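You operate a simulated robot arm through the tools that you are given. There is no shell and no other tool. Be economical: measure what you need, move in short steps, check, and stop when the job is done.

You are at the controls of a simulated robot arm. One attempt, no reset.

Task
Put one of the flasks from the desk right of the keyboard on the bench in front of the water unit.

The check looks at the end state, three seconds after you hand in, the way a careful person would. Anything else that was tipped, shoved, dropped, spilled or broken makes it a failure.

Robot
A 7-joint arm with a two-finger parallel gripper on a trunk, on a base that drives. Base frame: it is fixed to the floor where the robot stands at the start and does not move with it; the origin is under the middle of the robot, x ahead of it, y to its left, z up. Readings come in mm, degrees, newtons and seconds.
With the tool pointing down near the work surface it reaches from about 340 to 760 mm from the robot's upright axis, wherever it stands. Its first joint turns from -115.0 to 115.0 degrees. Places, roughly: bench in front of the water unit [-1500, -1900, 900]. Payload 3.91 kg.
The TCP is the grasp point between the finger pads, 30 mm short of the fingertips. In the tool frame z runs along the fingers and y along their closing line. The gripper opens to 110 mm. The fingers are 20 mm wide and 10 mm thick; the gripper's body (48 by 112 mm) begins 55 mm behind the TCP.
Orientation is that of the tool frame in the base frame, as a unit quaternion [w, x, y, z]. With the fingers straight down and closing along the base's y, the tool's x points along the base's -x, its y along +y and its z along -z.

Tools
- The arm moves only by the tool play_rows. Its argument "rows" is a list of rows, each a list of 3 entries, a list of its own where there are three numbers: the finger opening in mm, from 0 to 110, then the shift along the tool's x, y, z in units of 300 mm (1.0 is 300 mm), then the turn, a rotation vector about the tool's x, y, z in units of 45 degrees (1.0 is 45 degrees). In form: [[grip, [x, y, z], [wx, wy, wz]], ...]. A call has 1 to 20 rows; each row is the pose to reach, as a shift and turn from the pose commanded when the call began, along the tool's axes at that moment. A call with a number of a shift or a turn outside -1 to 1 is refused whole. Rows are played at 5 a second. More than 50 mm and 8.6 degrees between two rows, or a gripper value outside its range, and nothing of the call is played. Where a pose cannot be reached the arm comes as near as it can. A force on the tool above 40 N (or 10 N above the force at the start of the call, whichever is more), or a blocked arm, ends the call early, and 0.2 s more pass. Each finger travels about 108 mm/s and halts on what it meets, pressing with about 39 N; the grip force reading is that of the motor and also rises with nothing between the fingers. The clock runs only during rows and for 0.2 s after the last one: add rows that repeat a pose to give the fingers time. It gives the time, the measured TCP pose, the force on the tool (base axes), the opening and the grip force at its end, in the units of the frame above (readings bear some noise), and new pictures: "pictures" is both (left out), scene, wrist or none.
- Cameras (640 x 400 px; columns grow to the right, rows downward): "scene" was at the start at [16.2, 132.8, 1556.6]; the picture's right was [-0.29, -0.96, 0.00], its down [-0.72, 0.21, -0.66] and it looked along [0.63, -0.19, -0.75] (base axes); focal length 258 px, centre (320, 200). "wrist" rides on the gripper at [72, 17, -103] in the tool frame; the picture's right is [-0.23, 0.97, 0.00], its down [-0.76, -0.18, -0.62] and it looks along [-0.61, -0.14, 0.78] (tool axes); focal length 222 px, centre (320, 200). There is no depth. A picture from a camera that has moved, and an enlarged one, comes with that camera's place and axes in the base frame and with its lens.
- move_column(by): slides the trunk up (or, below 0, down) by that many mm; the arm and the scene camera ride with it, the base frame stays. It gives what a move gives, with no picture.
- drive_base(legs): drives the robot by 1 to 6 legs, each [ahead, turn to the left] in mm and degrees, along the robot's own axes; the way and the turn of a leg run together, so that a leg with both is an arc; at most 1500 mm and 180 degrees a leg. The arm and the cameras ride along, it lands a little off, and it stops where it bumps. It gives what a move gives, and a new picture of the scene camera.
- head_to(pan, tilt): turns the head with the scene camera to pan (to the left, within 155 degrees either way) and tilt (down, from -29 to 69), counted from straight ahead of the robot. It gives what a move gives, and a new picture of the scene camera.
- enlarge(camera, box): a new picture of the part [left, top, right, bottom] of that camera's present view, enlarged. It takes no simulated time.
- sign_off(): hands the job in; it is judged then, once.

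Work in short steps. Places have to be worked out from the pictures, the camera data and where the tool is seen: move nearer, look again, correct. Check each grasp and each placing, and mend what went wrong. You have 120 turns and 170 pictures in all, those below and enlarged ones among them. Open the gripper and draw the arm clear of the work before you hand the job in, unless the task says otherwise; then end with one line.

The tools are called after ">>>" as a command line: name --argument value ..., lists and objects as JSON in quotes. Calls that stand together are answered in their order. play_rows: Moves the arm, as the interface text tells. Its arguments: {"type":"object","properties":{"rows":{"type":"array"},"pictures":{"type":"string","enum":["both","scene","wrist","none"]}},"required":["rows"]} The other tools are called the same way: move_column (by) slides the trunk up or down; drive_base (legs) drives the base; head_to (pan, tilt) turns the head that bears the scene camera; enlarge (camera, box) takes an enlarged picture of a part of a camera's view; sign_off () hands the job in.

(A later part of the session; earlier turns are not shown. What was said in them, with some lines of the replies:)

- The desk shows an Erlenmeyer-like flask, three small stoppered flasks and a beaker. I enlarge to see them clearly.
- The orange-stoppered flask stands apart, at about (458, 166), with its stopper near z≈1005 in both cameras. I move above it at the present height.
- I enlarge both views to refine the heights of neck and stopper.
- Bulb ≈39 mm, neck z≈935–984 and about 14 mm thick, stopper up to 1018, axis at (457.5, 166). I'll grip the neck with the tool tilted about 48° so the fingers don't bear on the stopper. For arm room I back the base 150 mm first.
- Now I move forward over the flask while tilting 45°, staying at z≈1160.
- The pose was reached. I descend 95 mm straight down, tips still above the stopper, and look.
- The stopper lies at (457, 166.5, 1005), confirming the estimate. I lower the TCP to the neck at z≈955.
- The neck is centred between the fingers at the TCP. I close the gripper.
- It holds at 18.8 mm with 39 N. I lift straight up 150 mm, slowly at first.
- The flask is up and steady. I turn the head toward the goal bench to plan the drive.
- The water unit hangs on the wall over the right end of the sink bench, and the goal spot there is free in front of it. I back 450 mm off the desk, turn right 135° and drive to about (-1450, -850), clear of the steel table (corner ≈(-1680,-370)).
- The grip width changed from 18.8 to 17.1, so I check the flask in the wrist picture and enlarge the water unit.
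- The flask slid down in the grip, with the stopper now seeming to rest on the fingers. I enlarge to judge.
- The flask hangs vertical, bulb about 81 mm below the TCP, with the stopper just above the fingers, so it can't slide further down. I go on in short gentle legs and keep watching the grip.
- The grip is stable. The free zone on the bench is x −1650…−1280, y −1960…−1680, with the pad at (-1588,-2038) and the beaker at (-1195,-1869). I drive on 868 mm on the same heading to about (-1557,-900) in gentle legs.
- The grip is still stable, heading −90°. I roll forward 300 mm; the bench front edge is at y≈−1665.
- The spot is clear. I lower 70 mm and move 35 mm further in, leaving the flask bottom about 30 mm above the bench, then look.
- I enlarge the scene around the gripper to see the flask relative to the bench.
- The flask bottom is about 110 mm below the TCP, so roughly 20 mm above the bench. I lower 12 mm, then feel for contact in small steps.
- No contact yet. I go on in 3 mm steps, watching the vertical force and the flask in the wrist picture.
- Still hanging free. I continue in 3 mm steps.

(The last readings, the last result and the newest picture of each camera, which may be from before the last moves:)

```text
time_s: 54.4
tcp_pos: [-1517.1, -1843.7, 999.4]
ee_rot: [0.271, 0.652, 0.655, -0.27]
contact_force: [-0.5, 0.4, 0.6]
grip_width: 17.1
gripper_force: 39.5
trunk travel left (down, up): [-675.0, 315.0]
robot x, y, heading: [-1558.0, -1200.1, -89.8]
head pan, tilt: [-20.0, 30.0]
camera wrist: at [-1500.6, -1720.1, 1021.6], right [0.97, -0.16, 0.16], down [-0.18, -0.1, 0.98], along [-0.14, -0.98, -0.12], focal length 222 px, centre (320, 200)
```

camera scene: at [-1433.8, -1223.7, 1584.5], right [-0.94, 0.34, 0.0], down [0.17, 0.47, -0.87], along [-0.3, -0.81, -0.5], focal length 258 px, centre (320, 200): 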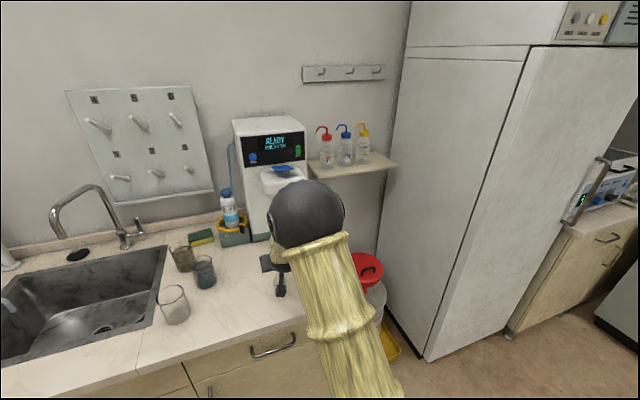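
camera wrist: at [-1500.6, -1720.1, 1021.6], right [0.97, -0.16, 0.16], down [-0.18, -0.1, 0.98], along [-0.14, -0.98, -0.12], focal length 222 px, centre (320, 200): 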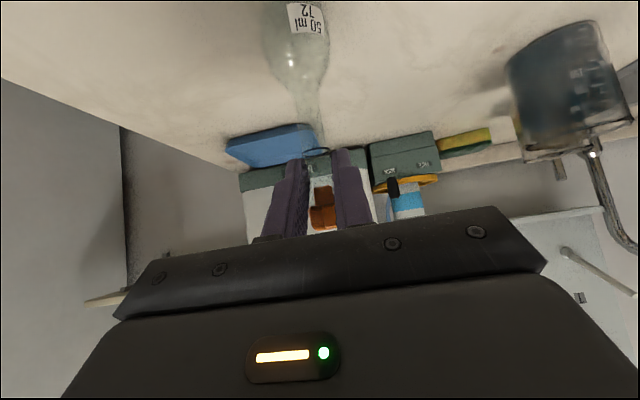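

The ring position in the wrist view is unchanged and there is still no contact force, so I continue.

>>> play_rows --rows '[[5, [0.007, 0, 0.007], [0, 0, 0]], [5, [0.007, 0, 0.007], [0, 0, 0]]]' --pictures "none"

>>> play_rows --rows '[[5, [0.007, 0, 0.007], [0, 0, 0]], [5, [0.007, 0, 0.007], [0, 0, 0]]]' --pictures "none"

>>> play_rows --rows '[[5, [0.007, 0, 0.007], [0, 0, 0]], [5, [0.007, 0, 0.007], [0, 0, 0]]]' --pictures "wrist"

>>> enlarge --camera "scene" --box '[230, 240, 320, 320]'

```text
time_s: 55.0
tcp_pos: [-1516.1, -1844.9, 995.8]
ee_rot: [0.271, 0.651, 0.655, -0.271]
contact_force: [0.1, 0.3, -0.3]
grip_width: 16.9
gripper_force: 38.8
trunk travel left (down, up): [-675.0, 315.0]
robot x, y, heading: [-1557.1, -1201.3, -89.9]
head pan, tilt: [-20.0, 30.0]
```

```text
time_s: 55.6
tcp_pos: [-1517.8, -1845.2, 995.5]
ee_rot: [0.273, 0.651, 0.654, -0.271]
contact_force: [-0.2, -0.2, 2.8]
grip_width: 17.2
gripper_force: 38.5
trunk travel left (down, up): [-675.0, 315.0]
robot x, y, heading: [-1557.8, -1202.7, -89.7]
head pan, tilt: [-20.0, 30.0]
```

```text
time_s: 56.2
tcp_pos: [-1516.9, -1844.0, 993.9]
ee_rot: [0.274, 0.65, 0.655, -0.272]
contact_force: [-1.0, 1.3, 19.7]
grip_width: 16.7
gripper_force: 39.5
trunk travel left (down, up): [-675.0, 315.0]
robot x, y, heading: [-1558.9, -1202.8, -89.9]
head pan, tilt: [-20.0, 30.0]
camera wrist: at [-1501.3, -1719.7, 1015.6], right [0.97, -0.15, 0.16], down [-0.18, -0.09, 0.98], along [-0.14, -0.98, -0.12], focal length 222 px, centre (320, 200)
```

wrist: 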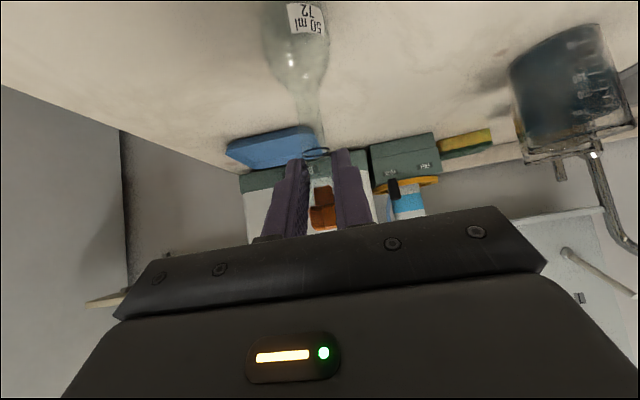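

```text
5.00 times, centred on (275, 280) of scene
camera zoom: at [-1434.0, -1221.1, 1584.8], right [-0.94, 0.34, 0.0], down [0.17, 0.47, -0.87], along [-0.3, -0.81, -0.5], focal length 1290 px, centre (545, -200)
```

zoom: 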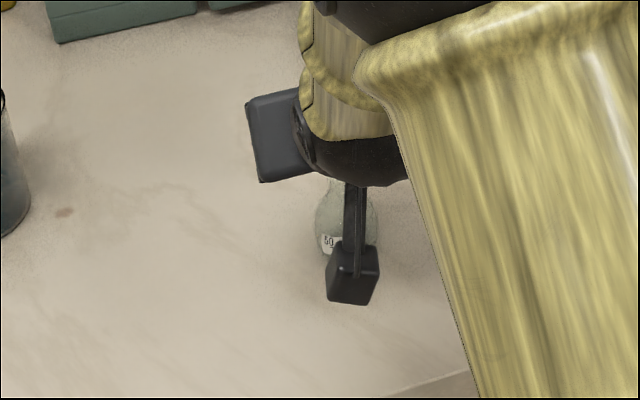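

Contact: 20 N at z≈994, first touch at about 995.5. I ease up 3 mm to unload, then open slowly.

>>> play_rows --rows '[[5, [-0.0035, 0, -0.0035], [0, 0, 0]], [5, [-0.007, 0, -0.007], [0, 0, 0]], [5, [-0.007, 0, -0.007], [0, 0, 0]]]' --pictures "none"

```text
time_s: 57.0
tcp_pos: [-1516.9, -1842.9, 994.1]
ee_rot: [0.272, 0.651, 0.655, -0.27]
contact_force: [-0.6, -3.9, 10.7]
grip_width: 17.2
gripper_force: 39.0
trunk travel left (down, up): [-675.0, 315.0]
robot x, y, heading: [-1554.6, -1201.0, -89.8]
head pan, tilt: [-20.0, 30.0]
```

A force of 10.7 N remains, so I ease up another 2 mm.

>>> play_rows --rows '[[5, [-0.0045, 0, -0.0045], [0, 0, 0]], [5, [-0.0045, 0, -0.0045], [0, 0, 0]]]' --pictures "none"

```text
time_s: 57.6
tcp_pos: [-1516.6, -1843.8, 995.0]
ee_rot: [0.27, 0.653, 0.655, -0.269]
contact_force: [0.2, 0.3, 3.2]
grip_width: 17.0
gripper_force: 38.9
trunk travel left (down, up): [-675.0, 315.0]
robot x, y, heading: [-1557.8, -1202.5, -89.8]
head pan, tilt: [-20.0, 30.0]
```

The load is down to 3 N. I open slowly.

>>> play_rows --rows '[[16, [0, 0, 0], [0, 0, 0]], [18, [0, 0, 0], [0, 0, 0]], [20, [0, 0, 0], [0, 0, 0]], [22, [0, 0, 0], [0, 0, 0]], [25, [0, 0, 0], [0, 0, 0]], [28, [0, 0, 0], [0, 0, 0]], [32, [0, 0, 0], [0, 0, 0]], [38, [0, 0, 0], [0, 0, 0]], [38, [0, 0, 0], [0, 0, 0]]]' --pictures "wrist"

>>> enlarge --camera "wrist" --box '[220, 0, 420, 245]'

```text
time_s: 59.6
tcp_pos: [-1517.1, -1844.4, 995.0]
ee_rot: [0.271, 0.652, 0.655, -0.27]
contact_force: [0.6, -0.1, 0.2]
grip_width: 38.0
gripper_force: 0.0
trunk travel left (down, up): [-675.0, 315.0]
robot x, y, heading: [-1557.5, -1196.7, -90.1]
head pan, tilt: [-20.0, 30.0]
camera wrist: at [-1501.1, -1720.0, 1018.0], right [0.97, -0.16, 0.16], down [-0.18, -0.1, 0.98], along [-0.14, -0.98, -0.12], focal length 222 px, centre (320, 200)
```

wrist: 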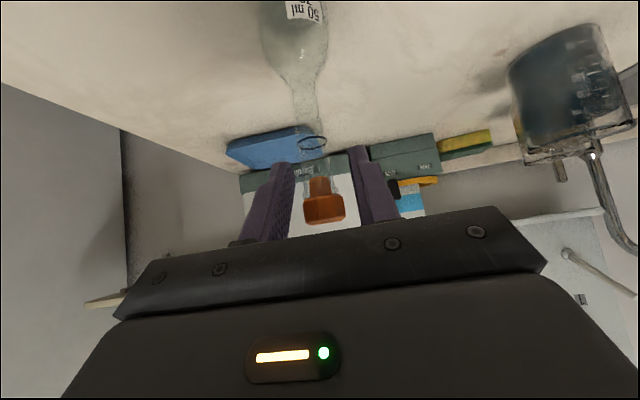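

```text
1.63 times, centred on (320, 122) of wrist
camera zoom: at [-1501.1, -1720.0, 1018.0], right [0.97, -0.16, 0.16], down [-0.18, -0.1, 0.98], along [-0.14, -0.98, -0.12], focal length 363 px, centre (320, 326)
```

zoom: 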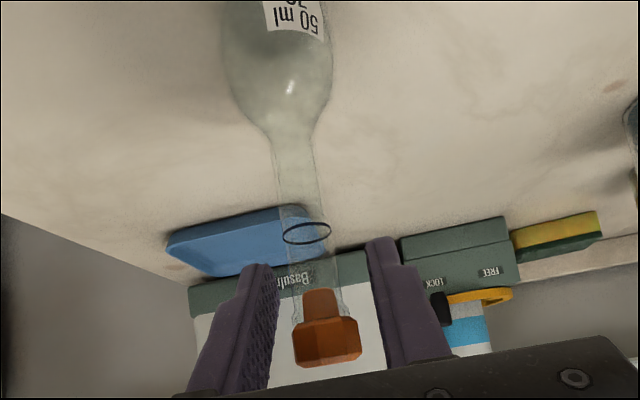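

The flask has been released and stands on its own. I open wide and draw back along the fingers, up and away.

>>> play_rows --rows '[[55, [0, 0, 0], [0, 0, 0]], [75, [0, 0, 0], [0, 0, 0]], [90, [0, 0, 0], [0, 0, 0]], [90, [0, 0, 0], [0, 0, 0]], [90, [0, 0, -0.03], [0, 0, 0]], [90, [0, 0, -0.08], [0, 0, 0]], [90, [0, 0, -0.15], [0, 0, 0]], [90, [0, 0, -0.25], [0, 0, 0]], [90, [0, 0, -0.37], [0, 0, 0]], [90, [0, 0, -0.5], [0, 0, 0]], [90, [0, 0, -0.6], [0, 0, 0]], [90, [0, 0, -0.6], [0, 0, 0]]]'

```text
time_s: 62.2
tcp_pos: [-1518.9, -1717.8, 1124.4]
ee_rot: [0.271, 0.652, 0.655, -0.269]
contact_force: [0.1, 0.1, -0.1]
grip_width: 90.0
gripper_force: 0.1
trunk travel left (down, up): [-675.0, 315.0]
robot x, y, heading: [-1555.9, -1202.0, -89.9]
head pan, tilt: [-20.0, 30.0]
camera scene: at [-1433.8, -1224.0, 1584.5], right [-0.94, 0.34, 0.0], down [0.17, 0.47, -0.87], along [-0.29, -0.81, -0.5], focal length 258 px, centre (320, 200)
camera wrist: at [-1502.9, -1593.4, 1146.9], right [0.97, -0.16, 0.16], down [-0.18, -0.1, 0.98], along [-0.14, -0.98, -0.12], focal length 222 px, centre (320, 200)
```

scene: 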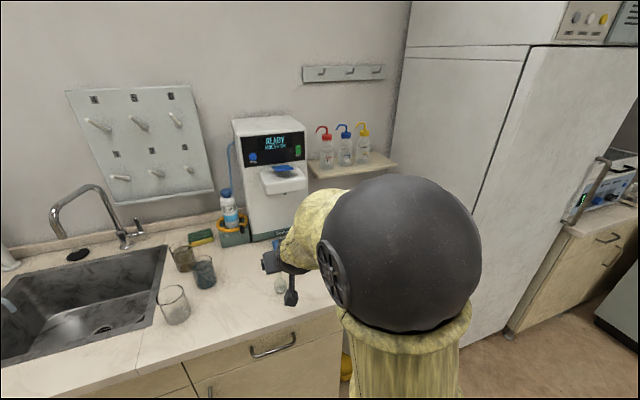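
wrist: 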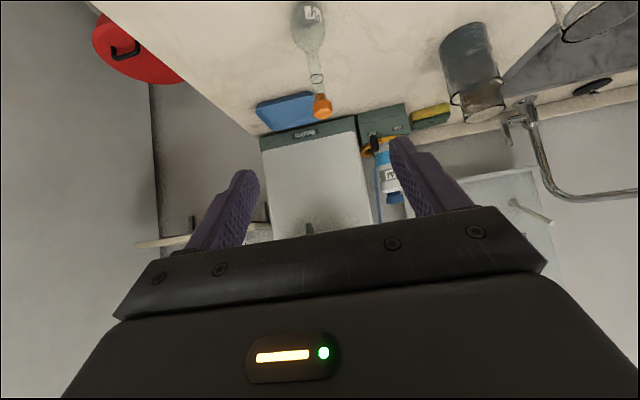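

The flask stands upright in front of the water unit. I back the base away 200 mm and take a clear look.

>>> drive_base --legs '[[-200, 0]]'

>>> play_rows --rows '[[90, [0, 0, 0], [0, 0, 0]]]' --pictures "wrist"

>>> enlarge --camera "scene" --box '[140, 120, 340, 320]'

```text
time_s: 63.8
tcp_pos: [-1517.8, -1514.7, 1124.9]
ee_rot: [0.272, 0.65, 0.657, -0.268]
contact_force: [0.2, 1.0, 0.9]
grip_width: 89.9
gripper_force: 0.0
trunk travel left (down, up): [-675.0, 315.0]
robot x, y, heading: [-1559.1, -994.2, -89.5]
head pan, tilt: [-20.0, 30.0]
camera scene: at [-1434.3, -1019.7, 1584.6], right [-0.94, 0.34, 0.0], down [0.17, 0.47, -0.87], along [-0.29, -0.82, -0.5], focal length 258 px, centre (320, 200)
```

scene: 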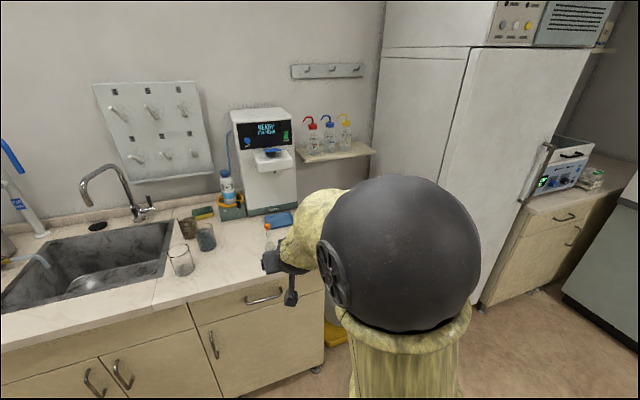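

```text
time_s: 64.2
tcp_pos: [-1517.2, -1514.0, 1125.1]
ee_rot: [0.271, 0.651, 0.655, -0.27]
contact_force: [-0.3, 0.3, 0.5]
grip_width: 90.1
gripper_force: 0.1
trunk travel left (down, up): [-675.0, 315.0]
robot x, y, heading: [-1556.5, -996.0, -89.6]
head pan, tilt: [-20.0, 30.0]
camera wrist: at [-1502.1, -1390.9, 1147.0], right [0.98, -0.15, 0.16], down [-0.18, -0.1, 0.98], along [-0.13, -0.98, -0.12], focal length 222 px, centre (320, 200)
```

wrist: 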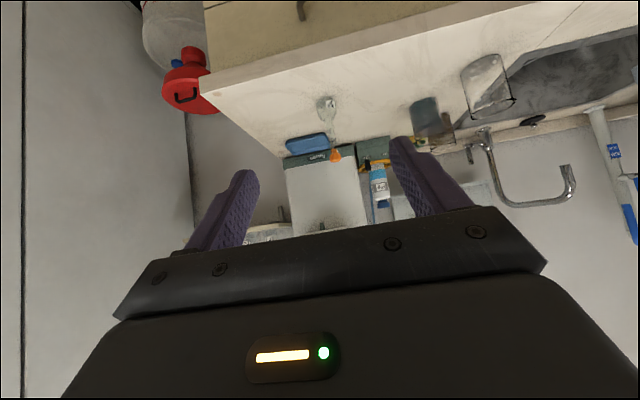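

```text
2.00 times, centred on (240, 220) of scene
camera zoom: at [-1434.3, -1020.7, 1584.5], right [-0.94, 0.34, 0.0], down [0.17, 0.47, -0.87], along [-0.29, -0.82, -0.5], focal length 516 px, centre (480, 160)
```

zoom: 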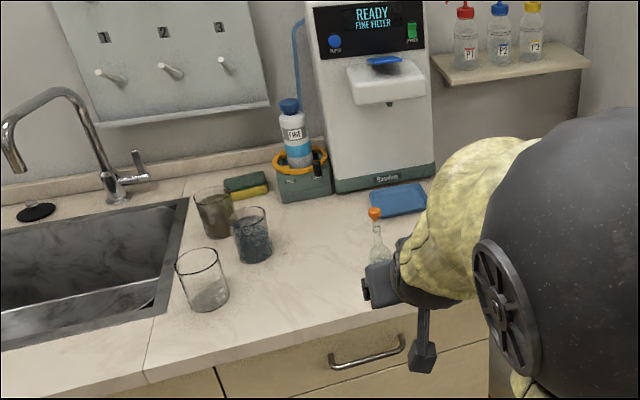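

The flask stands upright on the bench directly in front of the water unit. Nothing else was disturbed, the gripper is open and the arm is clear, so I hand in.

>>> sign_off

```text
The job is handed in.
```

The orange-stoppered 50 ml flask from the desk now stands upright on the bench in front of the water unit; it slid a little in the grip on the way but was set down intact, and I saw nothing else disturbed.
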